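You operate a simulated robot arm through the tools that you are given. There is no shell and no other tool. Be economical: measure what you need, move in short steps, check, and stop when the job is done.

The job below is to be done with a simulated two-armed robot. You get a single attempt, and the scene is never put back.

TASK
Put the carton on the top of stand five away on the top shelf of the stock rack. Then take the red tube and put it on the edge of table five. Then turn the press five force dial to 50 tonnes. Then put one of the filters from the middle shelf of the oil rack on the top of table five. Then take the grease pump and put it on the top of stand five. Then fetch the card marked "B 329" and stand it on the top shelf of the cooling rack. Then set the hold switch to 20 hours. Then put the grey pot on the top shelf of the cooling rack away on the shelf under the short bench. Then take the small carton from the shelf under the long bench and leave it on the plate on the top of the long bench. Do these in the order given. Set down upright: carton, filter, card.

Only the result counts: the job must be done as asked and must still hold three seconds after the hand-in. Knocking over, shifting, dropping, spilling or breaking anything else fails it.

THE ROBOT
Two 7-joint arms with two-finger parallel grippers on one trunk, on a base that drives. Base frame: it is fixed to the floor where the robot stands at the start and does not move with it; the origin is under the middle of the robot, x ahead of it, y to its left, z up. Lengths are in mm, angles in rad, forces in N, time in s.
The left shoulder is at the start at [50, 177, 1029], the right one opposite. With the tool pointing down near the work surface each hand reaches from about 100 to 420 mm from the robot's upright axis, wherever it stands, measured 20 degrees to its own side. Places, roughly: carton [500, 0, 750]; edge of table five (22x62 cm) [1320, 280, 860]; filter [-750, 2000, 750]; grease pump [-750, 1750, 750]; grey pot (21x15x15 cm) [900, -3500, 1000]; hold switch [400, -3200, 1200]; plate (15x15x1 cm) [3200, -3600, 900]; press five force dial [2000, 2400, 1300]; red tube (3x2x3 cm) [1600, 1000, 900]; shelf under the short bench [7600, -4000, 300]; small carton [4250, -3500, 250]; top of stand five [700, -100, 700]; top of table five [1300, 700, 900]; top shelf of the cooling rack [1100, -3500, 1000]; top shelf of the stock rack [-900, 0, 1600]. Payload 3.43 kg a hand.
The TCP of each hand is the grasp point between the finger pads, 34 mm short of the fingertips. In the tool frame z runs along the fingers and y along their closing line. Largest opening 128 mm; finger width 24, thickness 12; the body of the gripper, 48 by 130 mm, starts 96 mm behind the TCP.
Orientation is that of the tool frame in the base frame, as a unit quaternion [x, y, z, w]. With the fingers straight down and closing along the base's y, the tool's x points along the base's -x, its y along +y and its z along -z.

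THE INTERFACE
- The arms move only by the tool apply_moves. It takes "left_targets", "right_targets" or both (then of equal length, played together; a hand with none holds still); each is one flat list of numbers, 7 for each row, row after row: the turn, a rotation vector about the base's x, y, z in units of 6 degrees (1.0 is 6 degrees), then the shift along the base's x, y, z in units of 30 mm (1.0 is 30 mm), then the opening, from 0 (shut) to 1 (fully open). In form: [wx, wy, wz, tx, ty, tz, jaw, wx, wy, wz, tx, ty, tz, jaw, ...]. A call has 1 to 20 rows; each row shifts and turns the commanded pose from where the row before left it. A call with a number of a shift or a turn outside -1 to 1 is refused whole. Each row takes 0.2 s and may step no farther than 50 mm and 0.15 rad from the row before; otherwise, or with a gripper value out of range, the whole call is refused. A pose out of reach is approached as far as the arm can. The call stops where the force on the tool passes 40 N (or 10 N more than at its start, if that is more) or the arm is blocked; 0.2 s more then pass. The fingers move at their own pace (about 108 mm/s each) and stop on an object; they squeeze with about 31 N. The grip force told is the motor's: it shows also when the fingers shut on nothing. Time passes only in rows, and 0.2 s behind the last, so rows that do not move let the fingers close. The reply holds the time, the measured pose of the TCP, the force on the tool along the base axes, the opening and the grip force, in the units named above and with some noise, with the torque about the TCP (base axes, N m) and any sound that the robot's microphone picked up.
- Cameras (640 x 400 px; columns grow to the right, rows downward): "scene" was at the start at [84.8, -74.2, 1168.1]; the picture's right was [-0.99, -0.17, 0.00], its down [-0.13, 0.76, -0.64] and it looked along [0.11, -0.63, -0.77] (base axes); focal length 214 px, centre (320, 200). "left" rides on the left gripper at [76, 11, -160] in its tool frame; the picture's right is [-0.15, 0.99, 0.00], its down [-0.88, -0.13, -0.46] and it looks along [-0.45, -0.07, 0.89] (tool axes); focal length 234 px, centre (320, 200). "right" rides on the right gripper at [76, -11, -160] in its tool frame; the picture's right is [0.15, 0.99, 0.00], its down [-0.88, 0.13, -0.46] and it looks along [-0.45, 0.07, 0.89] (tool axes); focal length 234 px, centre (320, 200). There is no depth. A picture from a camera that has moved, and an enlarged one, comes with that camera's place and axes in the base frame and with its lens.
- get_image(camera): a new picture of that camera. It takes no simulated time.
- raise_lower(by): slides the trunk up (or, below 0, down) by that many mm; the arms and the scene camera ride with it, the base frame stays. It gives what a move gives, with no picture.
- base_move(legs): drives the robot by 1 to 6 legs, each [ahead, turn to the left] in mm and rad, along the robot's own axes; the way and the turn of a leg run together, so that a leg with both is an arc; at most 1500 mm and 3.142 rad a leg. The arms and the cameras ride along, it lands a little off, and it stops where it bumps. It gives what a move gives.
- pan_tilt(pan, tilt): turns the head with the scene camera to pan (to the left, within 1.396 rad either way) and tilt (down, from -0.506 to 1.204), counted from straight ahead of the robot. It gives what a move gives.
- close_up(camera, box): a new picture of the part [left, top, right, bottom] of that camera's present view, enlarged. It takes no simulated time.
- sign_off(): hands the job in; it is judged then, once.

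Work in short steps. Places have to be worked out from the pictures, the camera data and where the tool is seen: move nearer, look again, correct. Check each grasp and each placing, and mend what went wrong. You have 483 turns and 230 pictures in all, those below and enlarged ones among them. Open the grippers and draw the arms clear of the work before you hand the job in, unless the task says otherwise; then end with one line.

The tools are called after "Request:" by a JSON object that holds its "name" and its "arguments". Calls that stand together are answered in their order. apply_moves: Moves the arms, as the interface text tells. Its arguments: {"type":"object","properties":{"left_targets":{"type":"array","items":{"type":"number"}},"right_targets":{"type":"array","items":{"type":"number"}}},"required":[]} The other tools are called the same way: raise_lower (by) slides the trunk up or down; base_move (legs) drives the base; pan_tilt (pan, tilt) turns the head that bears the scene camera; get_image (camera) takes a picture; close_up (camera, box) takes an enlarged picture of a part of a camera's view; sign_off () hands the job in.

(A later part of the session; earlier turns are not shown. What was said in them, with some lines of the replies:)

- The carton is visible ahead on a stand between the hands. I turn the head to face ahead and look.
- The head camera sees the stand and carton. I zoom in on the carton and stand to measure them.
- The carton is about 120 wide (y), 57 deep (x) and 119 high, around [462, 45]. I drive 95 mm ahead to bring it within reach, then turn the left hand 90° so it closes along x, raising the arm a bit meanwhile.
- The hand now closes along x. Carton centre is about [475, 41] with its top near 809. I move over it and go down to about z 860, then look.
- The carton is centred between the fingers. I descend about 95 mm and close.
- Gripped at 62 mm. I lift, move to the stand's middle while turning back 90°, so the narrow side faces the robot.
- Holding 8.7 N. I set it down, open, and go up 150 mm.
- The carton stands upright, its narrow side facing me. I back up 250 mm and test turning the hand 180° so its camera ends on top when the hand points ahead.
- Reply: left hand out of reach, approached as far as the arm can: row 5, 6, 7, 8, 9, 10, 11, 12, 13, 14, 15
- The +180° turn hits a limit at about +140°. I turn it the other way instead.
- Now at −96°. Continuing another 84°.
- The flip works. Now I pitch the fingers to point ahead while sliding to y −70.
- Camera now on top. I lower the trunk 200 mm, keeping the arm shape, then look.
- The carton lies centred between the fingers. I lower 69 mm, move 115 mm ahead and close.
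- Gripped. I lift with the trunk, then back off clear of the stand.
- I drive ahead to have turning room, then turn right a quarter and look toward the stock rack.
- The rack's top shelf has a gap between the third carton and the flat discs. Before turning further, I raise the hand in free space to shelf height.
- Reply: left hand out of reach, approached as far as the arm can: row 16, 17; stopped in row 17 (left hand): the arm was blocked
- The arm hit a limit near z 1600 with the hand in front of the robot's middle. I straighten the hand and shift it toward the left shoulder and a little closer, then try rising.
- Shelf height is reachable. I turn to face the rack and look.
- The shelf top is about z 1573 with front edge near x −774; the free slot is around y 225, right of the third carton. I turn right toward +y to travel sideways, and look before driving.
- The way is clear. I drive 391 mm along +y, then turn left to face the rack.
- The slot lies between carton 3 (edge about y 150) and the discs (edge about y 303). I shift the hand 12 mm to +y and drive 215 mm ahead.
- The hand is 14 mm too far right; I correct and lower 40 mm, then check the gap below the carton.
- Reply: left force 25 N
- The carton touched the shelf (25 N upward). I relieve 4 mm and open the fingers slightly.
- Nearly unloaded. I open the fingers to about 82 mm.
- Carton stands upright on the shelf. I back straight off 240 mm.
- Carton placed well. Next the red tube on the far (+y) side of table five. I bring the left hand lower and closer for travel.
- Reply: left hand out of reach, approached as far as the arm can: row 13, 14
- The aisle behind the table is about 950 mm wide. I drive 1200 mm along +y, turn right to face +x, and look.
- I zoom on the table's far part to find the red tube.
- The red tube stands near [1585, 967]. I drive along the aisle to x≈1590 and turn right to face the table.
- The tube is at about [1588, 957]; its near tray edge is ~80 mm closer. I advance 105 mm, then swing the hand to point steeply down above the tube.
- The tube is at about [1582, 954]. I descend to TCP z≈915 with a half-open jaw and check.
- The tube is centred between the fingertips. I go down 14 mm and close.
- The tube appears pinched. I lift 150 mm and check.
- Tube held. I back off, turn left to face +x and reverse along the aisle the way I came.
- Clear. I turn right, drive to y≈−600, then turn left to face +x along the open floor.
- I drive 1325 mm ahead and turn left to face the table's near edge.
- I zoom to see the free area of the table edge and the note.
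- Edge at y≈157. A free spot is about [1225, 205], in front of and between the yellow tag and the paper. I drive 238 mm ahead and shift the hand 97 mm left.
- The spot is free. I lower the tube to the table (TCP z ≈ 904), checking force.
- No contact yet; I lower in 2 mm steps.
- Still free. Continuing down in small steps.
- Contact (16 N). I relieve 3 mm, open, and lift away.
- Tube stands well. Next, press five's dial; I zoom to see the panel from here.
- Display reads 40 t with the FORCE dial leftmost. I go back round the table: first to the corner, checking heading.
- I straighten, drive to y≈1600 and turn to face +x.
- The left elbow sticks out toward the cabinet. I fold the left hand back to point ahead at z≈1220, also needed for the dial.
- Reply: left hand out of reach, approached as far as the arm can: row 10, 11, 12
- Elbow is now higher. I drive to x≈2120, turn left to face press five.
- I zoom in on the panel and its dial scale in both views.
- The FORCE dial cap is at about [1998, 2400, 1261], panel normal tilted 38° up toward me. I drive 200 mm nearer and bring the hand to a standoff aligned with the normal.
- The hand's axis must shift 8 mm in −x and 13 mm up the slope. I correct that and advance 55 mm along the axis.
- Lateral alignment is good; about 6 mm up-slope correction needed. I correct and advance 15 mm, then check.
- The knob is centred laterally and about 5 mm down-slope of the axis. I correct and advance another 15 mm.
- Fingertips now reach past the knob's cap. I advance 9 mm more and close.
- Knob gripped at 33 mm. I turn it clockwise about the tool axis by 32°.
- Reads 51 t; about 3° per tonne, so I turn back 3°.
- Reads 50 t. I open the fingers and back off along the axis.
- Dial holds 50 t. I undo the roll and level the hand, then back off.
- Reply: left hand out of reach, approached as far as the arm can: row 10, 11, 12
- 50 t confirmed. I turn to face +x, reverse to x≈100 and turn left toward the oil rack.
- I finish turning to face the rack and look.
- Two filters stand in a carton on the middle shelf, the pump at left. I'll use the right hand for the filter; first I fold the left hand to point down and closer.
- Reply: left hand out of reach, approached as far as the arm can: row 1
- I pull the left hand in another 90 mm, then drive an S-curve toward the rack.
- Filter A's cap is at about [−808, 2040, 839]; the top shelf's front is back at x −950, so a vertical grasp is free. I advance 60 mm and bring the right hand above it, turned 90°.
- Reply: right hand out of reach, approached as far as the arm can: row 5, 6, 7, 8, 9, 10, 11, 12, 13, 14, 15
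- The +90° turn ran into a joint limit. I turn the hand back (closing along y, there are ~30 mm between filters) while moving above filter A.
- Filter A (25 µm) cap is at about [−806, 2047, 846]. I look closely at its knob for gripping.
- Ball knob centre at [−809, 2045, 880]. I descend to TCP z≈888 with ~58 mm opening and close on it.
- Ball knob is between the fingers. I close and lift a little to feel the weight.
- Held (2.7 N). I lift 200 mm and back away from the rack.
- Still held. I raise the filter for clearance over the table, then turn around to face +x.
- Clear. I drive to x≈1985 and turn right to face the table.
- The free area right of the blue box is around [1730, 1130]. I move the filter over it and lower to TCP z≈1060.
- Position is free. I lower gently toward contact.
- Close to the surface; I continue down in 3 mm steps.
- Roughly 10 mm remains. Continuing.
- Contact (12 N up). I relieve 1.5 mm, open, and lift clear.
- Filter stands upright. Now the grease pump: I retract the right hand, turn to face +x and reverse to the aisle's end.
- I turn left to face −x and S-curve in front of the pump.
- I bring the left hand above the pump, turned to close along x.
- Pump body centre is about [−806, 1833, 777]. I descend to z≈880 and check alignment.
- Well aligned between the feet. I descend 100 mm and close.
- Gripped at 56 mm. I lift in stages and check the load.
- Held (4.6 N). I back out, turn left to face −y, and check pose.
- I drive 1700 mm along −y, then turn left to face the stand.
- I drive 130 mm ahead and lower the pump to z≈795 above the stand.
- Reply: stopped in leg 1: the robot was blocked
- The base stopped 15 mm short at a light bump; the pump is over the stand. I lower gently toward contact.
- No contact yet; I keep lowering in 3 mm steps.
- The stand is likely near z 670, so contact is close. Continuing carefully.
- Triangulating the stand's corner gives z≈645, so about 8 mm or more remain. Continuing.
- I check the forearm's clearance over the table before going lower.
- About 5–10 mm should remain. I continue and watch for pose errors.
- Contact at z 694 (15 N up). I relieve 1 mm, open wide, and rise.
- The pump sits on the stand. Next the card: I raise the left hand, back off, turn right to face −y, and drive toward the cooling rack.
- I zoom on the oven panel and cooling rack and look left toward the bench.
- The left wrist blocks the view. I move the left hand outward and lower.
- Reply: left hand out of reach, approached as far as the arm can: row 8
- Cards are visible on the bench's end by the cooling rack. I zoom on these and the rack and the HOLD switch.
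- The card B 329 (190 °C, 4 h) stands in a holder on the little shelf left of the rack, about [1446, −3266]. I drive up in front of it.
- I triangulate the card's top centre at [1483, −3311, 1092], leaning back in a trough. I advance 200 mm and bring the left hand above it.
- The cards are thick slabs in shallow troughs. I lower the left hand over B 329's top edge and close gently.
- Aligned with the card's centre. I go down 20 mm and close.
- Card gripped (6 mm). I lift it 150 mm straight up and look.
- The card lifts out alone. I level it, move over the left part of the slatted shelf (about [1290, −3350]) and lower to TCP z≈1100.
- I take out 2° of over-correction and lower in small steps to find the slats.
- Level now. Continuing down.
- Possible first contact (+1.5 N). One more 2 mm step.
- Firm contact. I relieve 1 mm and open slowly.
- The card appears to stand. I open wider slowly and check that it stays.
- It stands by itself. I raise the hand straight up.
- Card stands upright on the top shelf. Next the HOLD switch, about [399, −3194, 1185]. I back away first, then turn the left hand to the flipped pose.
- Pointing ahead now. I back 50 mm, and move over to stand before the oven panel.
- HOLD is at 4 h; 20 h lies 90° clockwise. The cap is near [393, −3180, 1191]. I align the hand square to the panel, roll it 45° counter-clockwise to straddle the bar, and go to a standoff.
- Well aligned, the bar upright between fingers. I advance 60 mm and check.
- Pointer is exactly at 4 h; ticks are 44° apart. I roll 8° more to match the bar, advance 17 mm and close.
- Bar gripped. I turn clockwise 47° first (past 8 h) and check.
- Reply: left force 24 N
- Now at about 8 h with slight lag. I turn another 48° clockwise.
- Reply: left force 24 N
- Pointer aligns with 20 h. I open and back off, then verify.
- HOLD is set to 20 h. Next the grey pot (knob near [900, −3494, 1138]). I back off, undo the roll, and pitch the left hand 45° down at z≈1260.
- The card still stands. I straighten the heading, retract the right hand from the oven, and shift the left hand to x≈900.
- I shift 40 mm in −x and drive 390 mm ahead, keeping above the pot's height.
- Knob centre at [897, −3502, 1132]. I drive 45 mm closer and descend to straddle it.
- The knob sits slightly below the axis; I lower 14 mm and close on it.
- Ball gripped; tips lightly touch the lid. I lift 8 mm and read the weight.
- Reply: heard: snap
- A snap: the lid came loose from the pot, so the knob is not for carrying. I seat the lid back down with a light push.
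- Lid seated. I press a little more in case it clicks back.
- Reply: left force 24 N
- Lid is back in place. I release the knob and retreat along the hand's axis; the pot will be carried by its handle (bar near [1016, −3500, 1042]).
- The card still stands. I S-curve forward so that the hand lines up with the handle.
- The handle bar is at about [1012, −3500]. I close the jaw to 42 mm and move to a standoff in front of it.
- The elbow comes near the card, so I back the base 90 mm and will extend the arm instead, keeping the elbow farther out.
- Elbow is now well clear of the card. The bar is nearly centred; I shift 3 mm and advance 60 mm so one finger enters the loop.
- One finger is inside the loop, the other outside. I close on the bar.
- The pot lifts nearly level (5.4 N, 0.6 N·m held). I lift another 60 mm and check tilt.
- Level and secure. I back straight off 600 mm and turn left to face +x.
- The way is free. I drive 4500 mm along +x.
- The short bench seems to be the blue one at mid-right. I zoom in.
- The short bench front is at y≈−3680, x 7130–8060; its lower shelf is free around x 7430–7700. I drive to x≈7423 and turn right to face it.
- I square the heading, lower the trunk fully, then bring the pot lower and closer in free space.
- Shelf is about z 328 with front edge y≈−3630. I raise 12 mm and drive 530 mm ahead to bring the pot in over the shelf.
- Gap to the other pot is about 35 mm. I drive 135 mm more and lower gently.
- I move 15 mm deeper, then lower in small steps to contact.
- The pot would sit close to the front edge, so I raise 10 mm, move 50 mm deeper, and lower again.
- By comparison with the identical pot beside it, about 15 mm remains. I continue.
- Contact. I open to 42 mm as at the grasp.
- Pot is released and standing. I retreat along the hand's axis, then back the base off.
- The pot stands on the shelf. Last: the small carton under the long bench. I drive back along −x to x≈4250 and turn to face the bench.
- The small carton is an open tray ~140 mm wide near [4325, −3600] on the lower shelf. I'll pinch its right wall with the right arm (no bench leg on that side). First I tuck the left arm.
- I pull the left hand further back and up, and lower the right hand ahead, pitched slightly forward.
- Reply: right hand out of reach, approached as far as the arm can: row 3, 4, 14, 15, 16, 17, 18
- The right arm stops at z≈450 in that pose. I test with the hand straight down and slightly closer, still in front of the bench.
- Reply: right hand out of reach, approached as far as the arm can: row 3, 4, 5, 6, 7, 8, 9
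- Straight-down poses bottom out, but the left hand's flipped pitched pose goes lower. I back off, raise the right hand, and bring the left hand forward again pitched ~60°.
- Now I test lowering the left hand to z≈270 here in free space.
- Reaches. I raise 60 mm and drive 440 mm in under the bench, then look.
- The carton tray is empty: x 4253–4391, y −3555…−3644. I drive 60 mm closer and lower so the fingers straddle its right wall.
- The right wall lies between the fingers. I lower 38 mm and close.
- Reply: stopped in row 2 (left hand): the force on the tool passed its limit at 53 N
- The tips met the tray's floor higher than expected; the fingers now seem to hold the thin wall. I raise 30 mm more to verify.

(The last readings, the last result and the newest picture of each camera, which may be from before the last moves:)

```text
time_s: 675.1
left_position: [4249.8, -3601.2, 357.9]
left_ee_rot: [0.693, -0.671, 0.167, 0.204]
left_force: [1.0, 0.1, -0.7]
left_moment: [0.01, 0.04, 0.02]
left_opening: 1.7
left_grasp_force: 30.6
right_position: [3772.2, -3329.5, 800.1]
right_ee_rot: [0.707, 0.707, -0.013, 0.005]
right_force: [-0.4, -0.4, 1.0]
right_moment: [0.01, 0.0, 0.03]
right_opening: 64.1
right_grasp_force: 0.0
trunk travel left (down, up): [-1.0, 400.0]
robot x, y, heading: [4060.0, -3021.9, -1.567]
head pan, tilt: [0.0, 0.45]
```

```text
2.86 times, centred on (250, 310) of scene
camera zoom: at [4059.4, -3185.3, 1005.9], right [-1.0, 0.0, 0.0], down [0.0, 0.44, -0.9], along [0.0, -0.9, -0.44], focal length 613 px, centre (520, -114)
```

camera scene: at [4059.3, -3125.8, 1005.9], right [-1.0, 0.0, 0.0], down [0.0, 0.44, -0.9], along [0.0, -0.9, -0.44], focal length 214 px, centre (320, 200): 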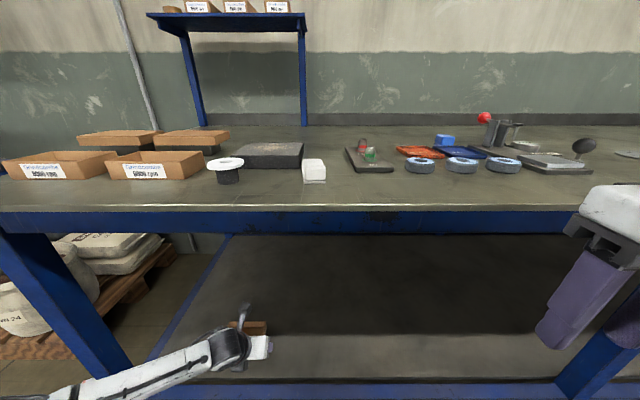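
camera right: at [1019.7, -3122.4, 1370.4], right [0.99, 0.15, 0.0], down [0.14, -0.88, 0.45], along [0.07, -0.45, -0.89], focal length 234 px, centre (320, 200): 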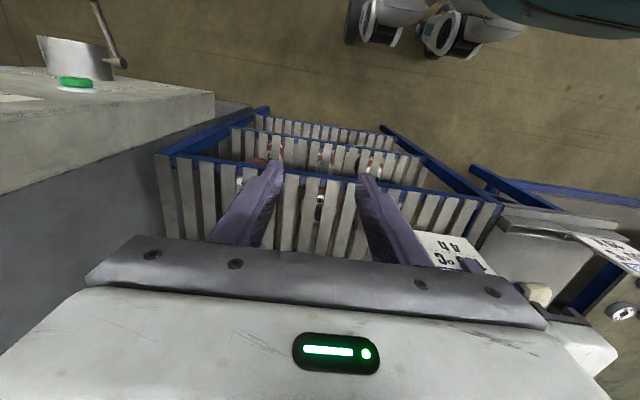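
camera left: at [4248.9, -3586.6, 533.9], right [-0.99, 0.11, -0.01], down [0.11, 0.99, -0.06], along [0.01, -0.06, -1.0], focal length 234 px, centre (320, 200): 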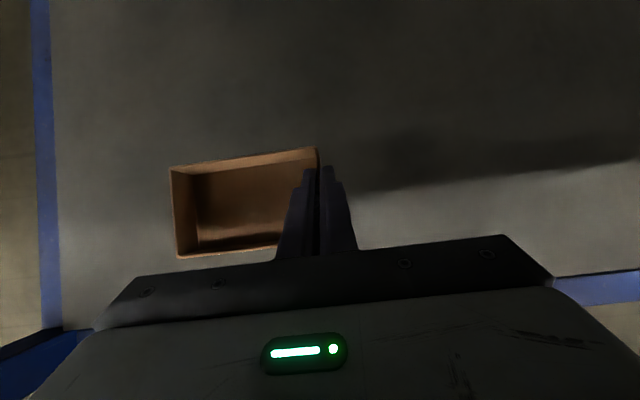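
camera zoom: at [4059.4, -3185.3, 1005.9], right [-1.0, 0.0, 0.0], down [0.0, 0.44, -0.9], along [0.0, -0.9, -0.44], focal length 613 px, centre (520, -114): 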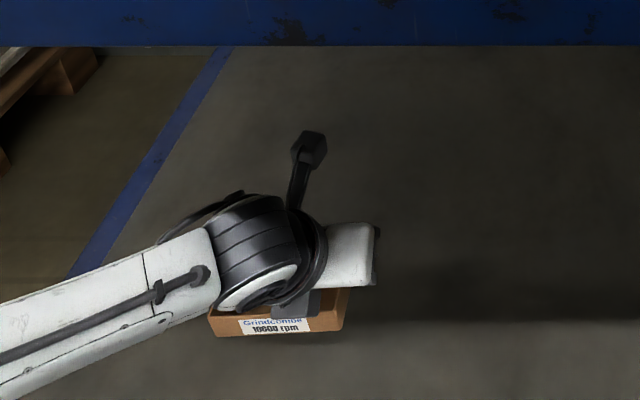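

The tray is held level. I back out from under the bench, raise the trunk, and turn toward −x.

Request:
{"name": "base_move", "arguments": {"legs": [[-650, 0]]}}

Request:
{"name": "raise_lower", "arguments": {"by": 399}}

Request:
{"name": "apply_moves", "arguments": {"left_targets": [0, 0, 0, 0, 0, 0.8, 0, 0, 0, 0, 0, 0, 0.8, 0, 0, 0, 0, 0, 0, 0.8, 0, 0, 0, 0, 0, 0, 0.8, 0, 0, 0, 0, 0, 0, 0.8, 0, 0, 0, 0, 0, 0, 0.8, 0, 0, 0, 0, 0, 0, 0.8, 0, 0, 0, 0, 0, 0, 0.8, 0, 0, 0, 0, 0, 0, 0.8, 0, 0, 0, 0, 0, 0, 0.8, 0, 0, 0, 0, 0, 0, 0.8, 0, 0, 0, 0, 0, 0, 0.8, 0, 0, 0, 0, 0, 0, 0.8, 0, 0, 0, 0, 0, 0, 0.8, 0]}}

Request:
{"name": "base_move", "arguments": {"legs": [[0, -1.575], [900, 0], [0, 1.571]]}}

Request:
{"name": "pan_tilt", "arguments": {"pan": 0, "tilt": 0.45}}

Request:
{"name": "get_image", "arguments": {"camera": "scene"}}

```text
time_s: 678.8
left_position: [4252.8, -2945.2, 357.4]
left_ee_rot: [0.695, -0.668, 0.168, 0.205]
left_force: [0.7, 0.0, 0.3]
left_moment: [0.01, 0.03, -0.01]
left_opening: 1.7
left_grasp_force: 31.0
right_position: [3772.8, -2678.1, 800.5]
right_ee_rot: [0.703, 0.711, -0.012, 0.006]
right_force: [1.0, 0.0, -0.2]
right_moment: [-0.02, -0.02, 0.04]
right_opening: 63.8
right_grasp_force: 0.0
trunk travel left (down, up): [-1.0, 400.0]
robot x, y, heading: [4055.1, -2367.2, -1.565]
head pan, tilt: [0.0, 0.45]
```

```text
time_s: 682.6
left_position: [4254.5, -2946.0, 756.4]
left_ee_rot: [0.697, -0.667, 0.167, 0.203]
left_force: [0.2, 0.3, -0.9]
left_moment: [0.0, 0.06, 0.0]
left_opening: 1.6
left_grasp_force: 30.9
right_position: [3773.6, -2678.0, 1198.7]
right_ee_rot: [0.703, 0.711, -0.013, 0.005]
right_force: [-0.5, -0.4, 0.3]
right_moment: [-0.07, 0.0, -0.02]
right_opening: 63.9
right_grasp_force: 0.0
trunk travel left (down, up): [-400.0, 1.0]
robot x, y, heading: [4050.1, -2371.4, -1.564]
head pan, tilt: [0.0, 0.45]
```

```text
time_s: 685.6
left_position: [4254.6, -2947.0, 1092.4]
left_ee_rot: [0.696, -0.668, 0.168, 0.204]
left_force: [0.3, 0.1, -0.2]
left_moment: [-0.01, -0.01, -0.01]
left_opening: 1.9
left_grasp_force: 31.1
right_position: [3773.2, -2677.6, 1198.8]
right_ee_rot: [0.703, 0.712, -0.013, 0.006]
right_force: [-0.1, 0.1, -0.1]
right_moment: [0.0, -0.03, 0.01]
right_opening: 63.9
right_grasp_force: 0.1
trunk travel left (down, up): [-400.0, 1.0]
robot x, y, heading: [4059.3, -2370.8, -1.559]
head pan, tilt: [0.0, 0.45]
```

```text
time_s: 698.0
left_position: [3325.8, -2940.2, 1091.7]
left_ee_rot: [0.686, -0.678, 0.164, 0.206]
left_force: [-0.2, 0.1, -0.6]
left_moment: [-0.01, 0.01, -0.02]
left_opening: 1.8
left_grasp_force: 31.1
right_position: [2853.0, -2656.4, 1198.9]
right_ee_rot: [0.714, 0.7, -0.014, 0.006]
right_force: [0.6, -0.1, 0.1]
right_moment: [0.01, -0.03, 0.0]
right_opening: 64.2
right_grasp_force: 0.1
trunk travel left (down, up): [-400.0, 1.0]
robot x, y, heading: [3144.0, -2357.9, -1.594]
head pan, tilt: [0.0, 0.45]
```

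```text
time_s: 698.6
left_position: [3325.6, -2939.9, 1091.9]
left_ee_rot: [0.685, -0.678, 0.165, 0.207]
left_force: [0.1, 0.0, -0.9]
left_moment: [-0.02, 0.07, -0.04]
left_opening: 1.9
left_grasp_force: 30.6
right_position: [2853.1, -2657.5, 1198.9]
right_ee_rot: [0.713, 0.701, -0.012, 0.005]
right_force: [-0.1, -0.2, 1.2]
right_moment: [-0.02, 0.01, -0.02]
right_opening: 64.0
right_grasp_force: 0.2
trunk travel left (down, up): [-400.0, 1.0]
robot x, y, heading: [3148.1, -2357.7, -1.591]
head pan, tilt: [0.0, 0.45]
```

```text
28 pictures are left
camera scene: at [3143.0, -2518.6, 1404.9], right [-1.0, 0.02, 0.0], down [0.01, 0.44, -0.9], along [-0.02, -0.9, -0.44], focal length 214 px, centre (320, 200)
```

scene: 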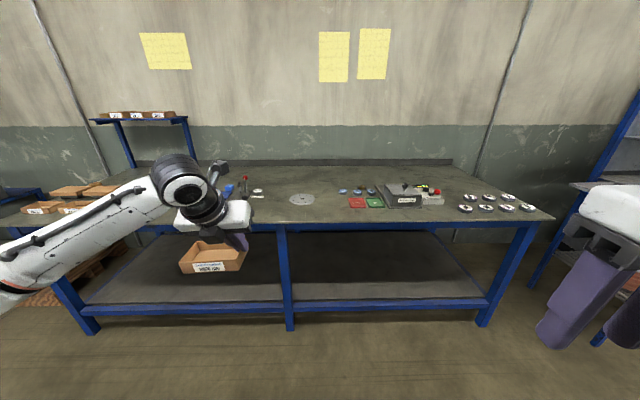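

Request:
{"name": "close_up", "arguments": {"camera": "scene", "box": [170, 160, 460, 290]}}

```text
2.21 times, centred on (315, 225) of scene
camera zoom: at [3143.0, -2518.6, 1404.9], right [-1.0, 0.02, 0.0], down [0.01, 0.44, -0.9], along [-0.02, -0.9, -0.44], focal length 473 px, centre (331, 145)
```

zoom: 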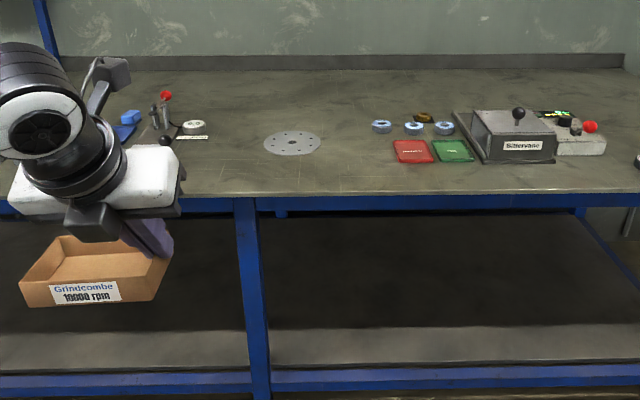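

The plate is the round disc near [3218, −3580]. I square the heading with an S-curve that brings the tray in line with it.

Request:
{"name": "base_move", "arguments": {"legs": [[271, -0.6945], [271, 0.7145]]}}

Request:
{"name": "get_image", "arguments": {"camera": "scene"}}

Request:
{"name": "get_image", "arguments": {"camera": "left"}}

```text
time_s: 702.8
left_position: [3132.1, -3430.1, 1090.6]
left_ee_rot: [0.686, -0.678, 0.165, 0.206]
left_force: [-0.1, -0.2, -0.4]
left_moment: [0.05, 0.05, -0.01]
left_opening: 1.9
left_grasp_force: 31.1
right_position: [2660.2, -3147.6, 1199.1]
right_ee_rot: [0.714, 0.7, -0.013, 0.006]
right_force: [0.8, -0.1, -0.4]
right_moment: [0.06, 0.01, 0.01]
right_opening: 64.1
right_grasp_force: 0.0
trunk travel left (down, up): [-400.0, 1.0]
robot x, y, heading: [2951.9, -2849.2, -1.592]
head pan, tilt: [0.0, 0.45]
```

```text
26 pictures are left
camera scene: at [2949.7, -3008.9, 1404.8], right [-1.0, 0.02, 0.0], down [0.01, 0.44, -0.9], along [-0.02, -0.9, -0.44], focal length 214 px, centre (320, 200)
```

scene: 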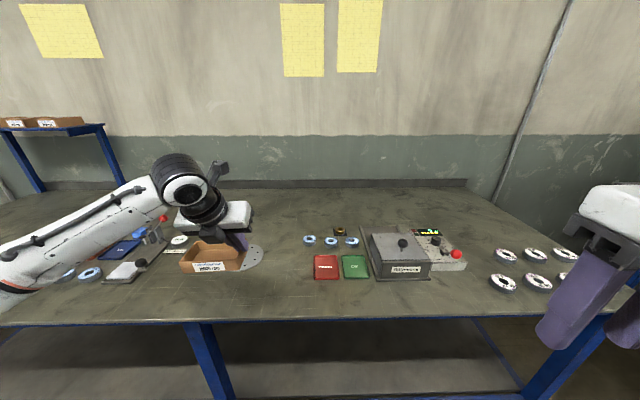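

```text
25 pictures are left
camera left: at [3131.7, -3415.1, 1267.6], right [-0.99, 0.13, -0.01], down [0.13, 0.99, -0.06], along [0.01, -0.06, -1.0], focal length 234 px, centre (320, 200)
```

left: 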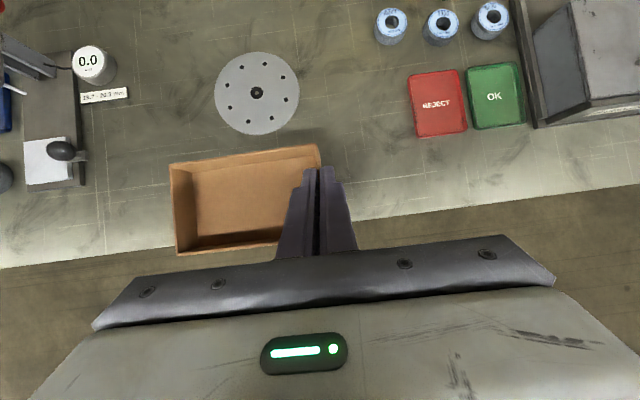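

Plate centre is about [3220, −3638], z≈865; the tray's centre is 65 mm left of the hand. I drive 200 mm ahead and adjust sideways.

Request:
{"name": "base_move", "arguments": {"legs": [[200, 0]]}}

Request:
{"name": "apply_moves", "arguments": {"left_targets": [0, 0, 0, 0.85, 0, -0.9, 0, 0, 0, 0, 0, 0, -0.9, 0, 0, 0, 0, 0, 0, -0.7, 0]}}

Request:
{"name": "get_image", "arguments": {"camera": "left"}}

Request:
{"name": "close_up", "arguments": {"camera": "scene", "box": [100, 160, 340, 310]}}

```text
time_s: 704.4
left_position: [3124.2, -3632.2, 1091.3]
left_ee_rot: [0.684, -0.68, 0.164, 0.207]
left_force: [0.2, 0.3, -1.0]
left_moment: [0.0, 0.03, 0.0]
left_opening: 1.9
left_grasp_force: 30.6
right_position: [2653.1, -3348.0, 1199.5]
right_ee_rot: [0.714, 0.699, -0.013, 0.006]
right_force: [0.8, -0.1, 0.4]
right_moment: [-0.01, 0.0, 0.01]
right_opening: 64.3
right_grasp_force: 0.0
trunk travel left (down, up): [-400.0, 1.0]
robot x, y, heading: [2947.6, -3045.2, -1.597]
head pan, tilt: [0.0, 0.45]
```

```text
time_s: 705.2
left_position: [3150.7, -3631.7, 1017.7]
left_ee_rot: [0.684, -0.68, 0.164, 0.208]
left_force: [-0.1, -0.5, -0.1]
left_moment: [0.03, 0.04, -0.03]
left_opening: 2.0
left_grasp_force: 30.9
right_position: [2651.9, -3347.7, 1199.2]
right_ee_rot: [0.714, 0.7, -0.013, 0.006]
right_force: [1.2, 0.0, -0.7]
right_moment: [0.05, 0.02, 0.02]
right_opening: 63.9
right_grasp_force: 0.0
trunk travel left (down, up): [-400.0, 1.0]
robot x, y, heading: [2948.9, -3050.7, -1.593]
head pan, tilt: [0.0, 0.45]
```

```text
24 pictures are left
camera left: at [3151.3, -3616.4, 1193.6], right [-0.99, 0.14, -0.01], down [0.14, 0.99, -0.06], along [0.01, -0.06, -1.0], focal length 234 px, centre (320, 200)
```

left: 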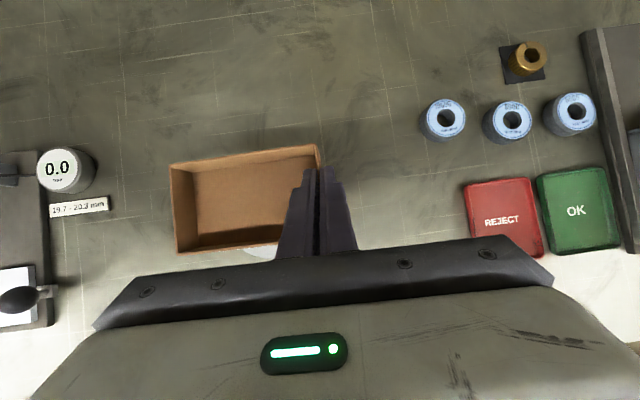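

```text
2.67 times, centred on (220, 235) of scene
camera zoom: at [2944.4, -3210.0, 1404.9], right [-1.0, 0.03, 0.0], down [0.01, 0.44, -0.9], along [-0.02, -0.9, -0.44], focal length 572 px, centre (587, 107)
```

zoom: 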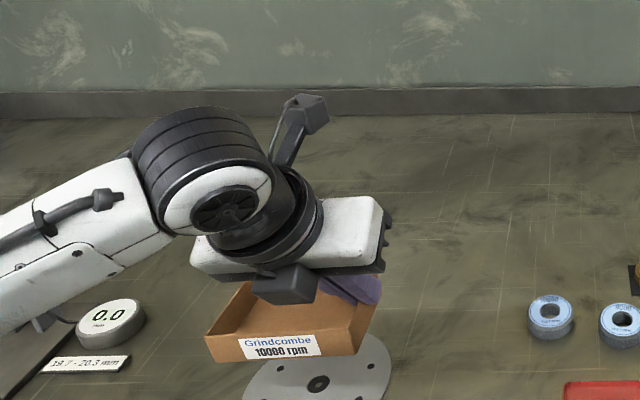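

Tray is over the plate within a few mm. I nudge 6 mm and lower to TCP z≈957.

Request:
{"name": "apply_moves", "arguments": {"left_targets": [0, 0, 0, 0.2, -0.13, -0.7, 0, 0, 0, 0, 0, 0, -0.7, 0, 0, 0, 0, 0, 0, -0.6, 0, 0, 0, 0, 0, 0, 0, 0]}}

Request:
{"name": "close_up", "arguments": {"camera": "scene", "box": [100, 180, 340, 330]}}

```text
time_s: 706.2
left_position: [3156.1, -3635.1, 957.7]
left_ee_rot: [0.685, -0.679, 0.164, 0.207]
left_force: [0.5, -1.1, 0.2]
left_moment: [0.0, 0.0, 0.03]
left_opening: 1.9
left_grasp_force: 30.8
right_position: [2653.4, -3346.7, 1199.5]
right_ee_rot: [0.715, 0.699, -0.013, 0.006]
right_force: [0.6, 0.3, 0.4]
right_moment: [0.01, 0.01, 0.0]
right_opening: 64.0
right_grasp_force: 0.1
trunk travel left (down, up): [-400.0, 1.0]
robot x, y, heading: [2945.3, -3049.3, -1.599]
head pan, tilt: [0.0, 0.45]
```

```text
2.67 times, centred on (220, 255) of scene
camera zoom: at [2943.8, -3209.9, 1404.9], right [-1.0, 0.03, 0.0], down [0.01, 0.43, -0.9], along [-0.02, -0.9, -0.44], focal length 572 px, centre (587, 53)
```

zoom: 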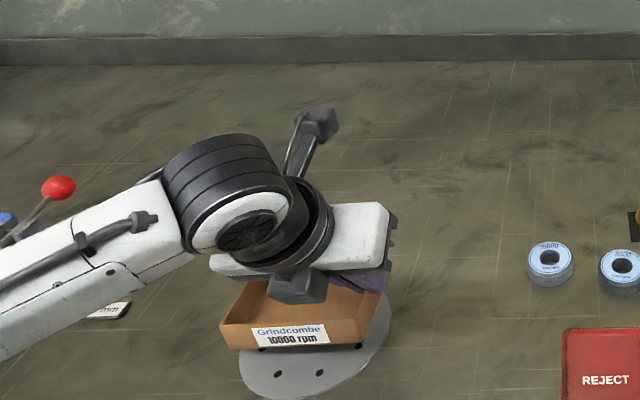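

Aligned over the plate. I lower in small steps to contact.

Request:
{"name": "apply_moves", "arguments": {"left_targets": [0, 0, 0, 0, 0, -0.2, 0, 0, 0, 0, 0, 0, -0.1, 0, 0, 0, 0, 0, 0, -0.1, 0, 0, 0, 0, 0, 0, 0, 0]}}

```text
time_s: 707.2
left_position: [3156.2, -3636.7, 944.4]
left_ee_rot: [0.685, -0.679, 0.164, 0.207]
left_force: [-0.3, 0.6, -0.3]
left_moment: [0.02, 0.04, -0.03]
left_opening: 2.0
left_grasp_force: 30.4
right_position: [2652.3, -3346.3, 1198.3]
right_ee_rot: [0.715, 0.699, -0.013, 0.007]
right_force: [-0.1, 1.2, -0.4]
right_moment: [-0.02, 0.01, -0.05]
right_opening: 64.0
right_grasp_force: 0.2
trunk travel left (down, up): [-400.0, 1.0]
robot x, y, heading: [2946.9, -3050.4, -1.601]
head pan, tilt: [0.0, 0.45]
```

Request:
{"name": "apply_moves", "arguments": {"left_targets": [0, 0, 0, 0, 0, -0.1, 0, 0, 0, 0, 0, 0, -0.1, 0, 0, 0, 0, 0, 0, 0, 0]}}

```text
time_s: 708.0
left_position: [3156.7, -3635.4, 939.0]
left_ee_rot: [0.684, -0.68, 0.165, 0.207]
left_force: [0.9, -0.7, -0.9]
left_moment: [-0.02, 0.0, 0.01]
left_opening: 1.9
left_grasp_force: 31.3
right_position: [2653.3, -3347.6, 1198.2]
right_ee_rot: [0.714, 0.7, -0.013, 0.007]
right_force: [-0.4, -0.1, -1.2]
right_moment: [-0.01, -0.02, 0.0]
right_opening: 64.0
right_grasp_force: 0.1
trunk travel left (down, up): [-400.0, 1.0]
robot x, y, heading: [2946.2, -3050.7, -1.596]
head pan, tilt: [0.0, 0.45]
```

Request:
{"name": "apply_moves", "arguments": {"left_targets": [0, 0, 0, 0, 0, -0.1, 0, 0, 0, 0, 0, 0, -0.1, 0, 0, 0, 0, 0, 0, 0, 0]}}

Request:
{"name": "close_up", "arguments": {"camera": "scene", "box": [100, 180, 340, 330]}}

```text
time_s: 708.8
left_position: [3156.7, -3636.8, 933.3]
left_ee_rot: [0.684, -0.68, 0.164, 0.207]
left_force: [0.0, 0.2, -0.2]
left_moment: [0.06, -0.03, -0.01]
left_opening: 2.0
left_grasp_force: 30.9
right_position: [2652.0, -3346.7, 1198.9]
right_ee_rot: [0.715, 0.699, -0.014, 0.007]
right_force: [0.2, 0.8, -0.6]
right_moment: [0.02, -0.03, 0.01]
right_opening: 64.2
right_grasp_force: 0.1
trunk travel left (down, up): [-400.0, 1.0]
robot x, y, heading: [2944.3, -3049.7, -1.596]
head pan, tilt: [0.0, 0.45]
```

```text
2.67 times, centred on (220, 255) of scene
camera zoom: at [2943.9, -3209.9, 1404.9], right [-1.0, 0.03, 0.0], down [0.01, 0.44, -0.9], along [-0.02, -0.9, -0.44], focal length 572 px, centre (587, 53)
```

zoom: 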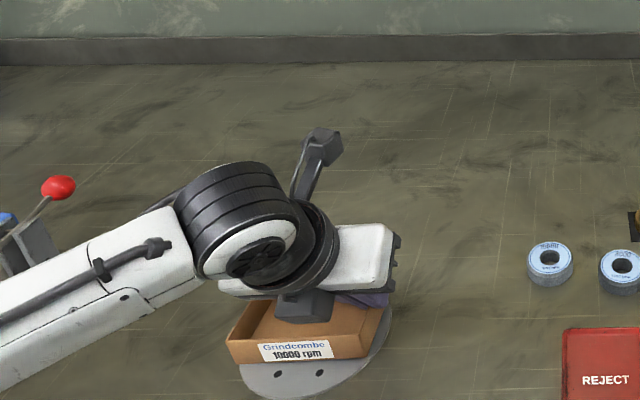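

Request:
{"name": "apply_moves", "arguments": {"left_targets": [0, 0, 0, 0, 0, -0.1, 0, 0, 0, 0, 0, 0, -0.1, 0, 0, 0, 0, 0, 0, 0, 0]}}

```text
time_s: 709.6
left_position: [3156.5, -3636.7, 927.7]
left_ee_rot: [0.684, -0.679, 0.166, 0.207]
left_force: [-1.1, -1.5, 3.0]
left_moment: [0.09, -0.41, -0.03]
left_opening: 2.2
left_grasp_force: 30.9
right_position: [2653.6, -3346.1, 1198.7]
right_ee_rot: [0.714, 0.7, -0.014, 0.008]
right_force: [-0.8, 0.2, 0.0]
right_moment: [0.0, 0.02, 0.01]
right_opening: 64.0
right_grasp_force: 0.0
trunk travel left (down, up): [-400.0, 1.0]
robot x, y, heading: [2946.2, -3050.8, -1.601]
head pan, tilt: [0.0, 0.45]
```

Contact on the tray's far side. I settle 1.5 mm more, then open.

Request:
{"name": "apply_moves", "arguments": {"left_targets": [0, 0, 0, 0, 0, -0.05, 0, 0, 0, 0, 0, 0, 0, 0.06, 0, 0, 0, 0, 0, 0, 0.15, 0, 0, 0, 0, 0, 0, 0.3, 0, 0, 0, 0, 0, 0, 0.3]}}

Request:
{"name": "get_image", "arguments": {"camera": "left"}}

```text
time_s: 710.8
left_position: [3157.0, -3636.6, 925.8]
left_ee_rot: [0.685, -0.679, 0.164, 0.207]
left_force: [0.1, 0.2, -0.6]
left_moment: [0.01, 0.03, 0.0]
left_opening: 38.3
left_grasp_force: 0.0
right_position: [2653.0, -3347.1, 1197.7]
right_ee_rot: [0.714, 0.7, -0.012, 0.006]
right_force: [0.0, -0.4, -0.1]
right_moment: [0.0, -0.02, -0.01]
right_opening: 63.7
right_grasp_force: 0.2
trunk travel left (down, up): [-400.0, 1.0]
robot x, y, heading: [2946.2, -3049.4, -1.594]
head pan, tilt: [0.0, 0.45]
```

```text
20 pictures are left
camera left: at [3157.2, -3621.1, 1102.1], right [-0.99, 0.14, -0.01], down [0.14, 0.99, -0.06], along [0.01, -0.06, -1.0], focal length 234 px, centre (320, 200)
```

left: 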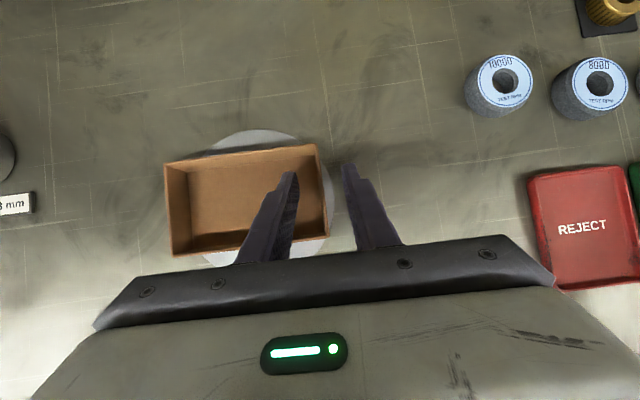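

The tray sits centred on the plate. I raise the hand straight up and back away.

Request:
{"name": "apply_moves", "arguments": {"left_targets": [0, 0, 0, 0, 0, 0.4, 0.3, 0, 0, 0, 0, 0, 0.8, 0.3, 0, 0, 0, 0, 0, 0.9, 0.3, 0, 0, 0, 0, 0, 0.9, 0.3, 0, 0, 0, 0, 0, 0.9, 0.3, 0, 0, 0, 0, 0, 0.9, 0.3, 0, 0, 0, 0, 0, 0.9, 0.3]}}

Request:
{"name": "base_move", "arguments": {"legs": [[-550, 0]]}}

Request:
{"name": "close_up", "arguments": {"camera": "scene", "box": [120, 150, 440, 310]}}

```text
time_s: 712.4
left_position: [3155.9, -3636.0, 1095.0]
left_ee_rot: [0.685, -0.679, 0.164, 0.207]
left_force: [0.0, -0.2, 0.5]
left_moment: [-0.01, 0.02, 0.0]
left_opening: 38.5
left_grasp_force: 0.1
right_position: [2652.9, -3346.5, 1197.8]
right_ee_rot: [0.715, 0.699, -0.013, 0.007]
right_force: [0.3, 0.4, 0.4]
right_moment: [0.02, -0.03, 0.01]
right_opening: 64.0
right_grasp_force: 0.2
trunk travel left (down, up): [-400.0, 1.0]
robot x, y, heading: [2945.2, -3051.6, -1.598]
head pan, tilt: [0.0, 0.45]
```

```text
time_s: 715.6
left_position: [3171.4, -3085.4, 1095.4]
left_ee_rot: [0.685, -0.679, 0.164, 0.206]
left_force: [-0.4, 0.4, 0.4]
left_moment: [-0.01, -0.03, 0.0]
left_opening: 38.3
left_grasp_force: 0.1
right_position: [2667.9, -2797.3, 1199.0]
right_ee_rot: [0.713, 0.701, -0.013, 0.007]
right_force: [0.1, 0.3, -0.4]
right_moment: [0.02, -0.01, 0.0]
right_opening: 64.2
right_grasp_force: 0.1
trunk travel left (down, up): [-400.0, 1.0]
robot x, y, heading: [2962.0, -2496.1, -1.599]
head pan, tilt: [0.0, 0.45]
```

```text
2.00 times, centred on (280, 230) of scene
camera zoom: at [2958.0, -2660.7, 1405.0], right [-1.0, 0.02, 0.0], down [0.01, 0.43, -0.9], along [-0.02, -0.9, -0.43], focal length 429 px, centre (400, 140)
```

zoom: 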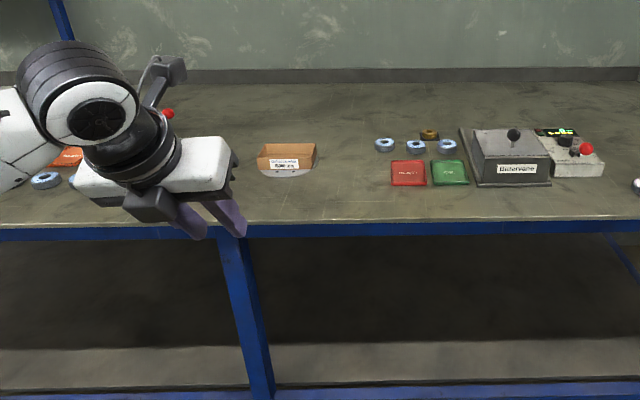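

The tray is on the plate. A last check that the card still stands on the cooling rack.

Request:
{"name": "pan_tilt", "arguments": {"pan": -1.05, "tilt": 0.2}}

Request:
{"name": "close_up", "arguments": {"camera": "scene", "box": [220, 130, 420, 255]}}

```text
time_s: 716.9
left_position: [3170.6, -3086.5, 1095.3]
left_ee_rot: [0.685, -0.679, 0.165, 0.206]
left_force: [0.9, -0.1, 0.5]
left_moment: [-0.02, 0.02, -0.01]
left_opening: 38.3
left_grasp_force: 0.0
right_position: [2666.3, -2798.6, 1197.8]
right_ee_rot: [0.714, 0.7, -0.012, 0.006]
right_force: [-0.5, 0.3, -0.5]
right_moment: [0.0, 0.01, 0.01]
right_opening: 64.0
right_grasp_force: 0.2
trunk travel left (down, up): [-400.0, 1.0]
robot x, y, heading: [2963.0, -2501.0, -1.595]
head pan, tilt: [-1.051, 0.201]
```

```text
3.20 times, centred on (320, 192) of scene
camera zoom: at [2878.3, -2613.7, 1428.1], right [-0.48, 0.88, 0.0], down [0.18, 0.1, -0.98], along [-0.86, -0.47, -0.2], focal length 686 px, centre (320, 224)
```

zoom: 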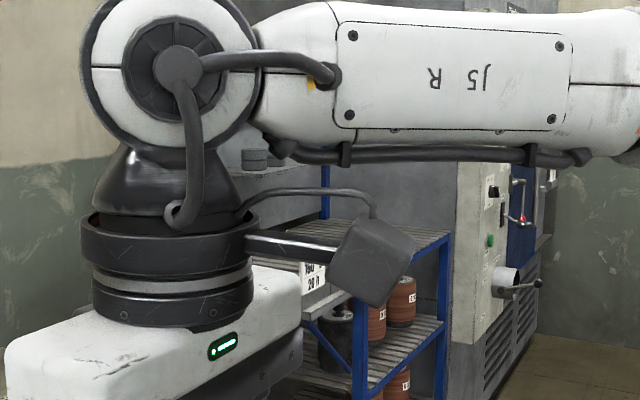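

The right arm blocks the view; I open both grippers and turn the base to see the rack.

Request:
{"name": "apply_moves", "arguments": {"left_targets": [0, 0, 0, 0, 0, 0, 1, 0, 0, 0, 0, 0, 0, 1, 0, 0, 0, 0, 0, 0, 1], "right_targets": [0, 0, 0, 0, 0, 0, 1, 0, 0, 0, 0, 0, 0, 1, 0, 0, 0, 0, 0, 0, 1]}}

Request:
{"name": "base_move", "arguments": {"legs": [[-250, 0], [0, -1.1]]}}

Request:
{"name": "pan_tilt", "arguments": {"pan": 0.1, "tilt": 0.2}}

Request:
{"name": "close_up", "arguments": {"camera": "scene", "box": [200, 110, 440, 260]}}

```text
time_s: 717.7
left_position: [3170.7, -3086.5, 1095.9]
left_ee_rot: [0.685, -0.679, 0.165, 0.207]
left_force: [0.5, 0.2, -0.5]
left_moment: [-0.03, -0.01, -0.01]
left_opening: 128.1
left_grasp_force: 0.1
right_position: [2668.4, -2798.4, 1198.6]
right_ee_rot: [0.714, 0.7, -0.013, 0.007]
right_force: [0.2, -0.1, -0.1]
right_moment: [0.01, 0.01, -0.04]
right_opening: 128.1
right_grasp_force: 0.0
trunk travel left (down, up): [-400.0, 1.0]
robot x, y, heading: [2961.4, -2499.3, -1.597]
head pan, tilt: [-1.051, 0.201]
```

```text
time_s: 722.3
left_position: [2537.8, -2703.9, 1095.6]
left_ee_rot: [-0.226, 0.938, -0.031, -0.262]
left_force: [0.0, 0.3, 0.7]
left_moment: [0.05, -0.01, 0.01]
left_opening: 127.9
left_grasp_force: 0.1
right_position: [2567.3, -2125.3, 1198.3]
right_ee_rot: [0.975, 0.222, -0.014, -0.002]
right_force: [0.8, 0.4, 0.0]
right_moment: [-0.01, 0.0, -0.01]
right_opening: 127.9
right_grasp_force: 0.1
trunk travel left (down, up): [-400.0, 1.0]
robot x, y, heading: [2968.5, -2251.4, -2.697]
head pan, tilt: [-1.051, 0.201]
```

```text
time_s: 723.6
left_position: [2537.5, -2703.6, 1095.0]
left_ee_rot: [-0.228, 0.937, -0.032, -0.262]
left_force: [-0.6, 1.0, -0.4]
left_moment: [0.0, 0.0, 0.0]
left_opening: 127.9
left_grasp_force: 0.0
right_position: [2568.5, -2125.0, 1198.9]
right_ee_rot: [0.975, 0.221, -0.014, -0.003]
right_force: [-0.5, -0.3, -0.5]
right_moment: [-0.01, 0.0, 0.02]
right_opening: 128.2
right_grasp_force: 0.2
trunk travel left (down, up): [-400.0, 1.0]
robot x, y, heading: [2965.6, -2252.5, -2.696]
head pan, tilt: [0.099, 0.201]
```

```text
2.67 times, centred on (320, 185) of scene
camera zoom: at [2824.8, -2328.9, 1428.1], right [-0.51, 0.86, 0.0], down [0.17, 0.1, -0.98], along [-0.84, -0.5, -0.2], focal length 572 px, centre (320, 240)
```

zoom: 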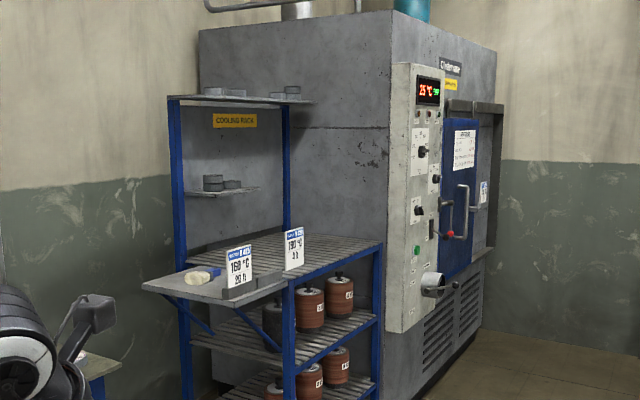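

The card still stands on the cooling rack, the pot is gone from there, and both hands are open and clear. I hand the job in.

Request:
{"name": "sign_off", "arguments": {}}

```text
The job is handed in.
```

I did all nine steps in order and handed the job in. One thing may count against it: I first tried lifting the grey pot by its lid knob, and the lid came loose with a snap. I pressed it back on and carried the pot by its handle, but I couldn't confirm that the lid locked again.
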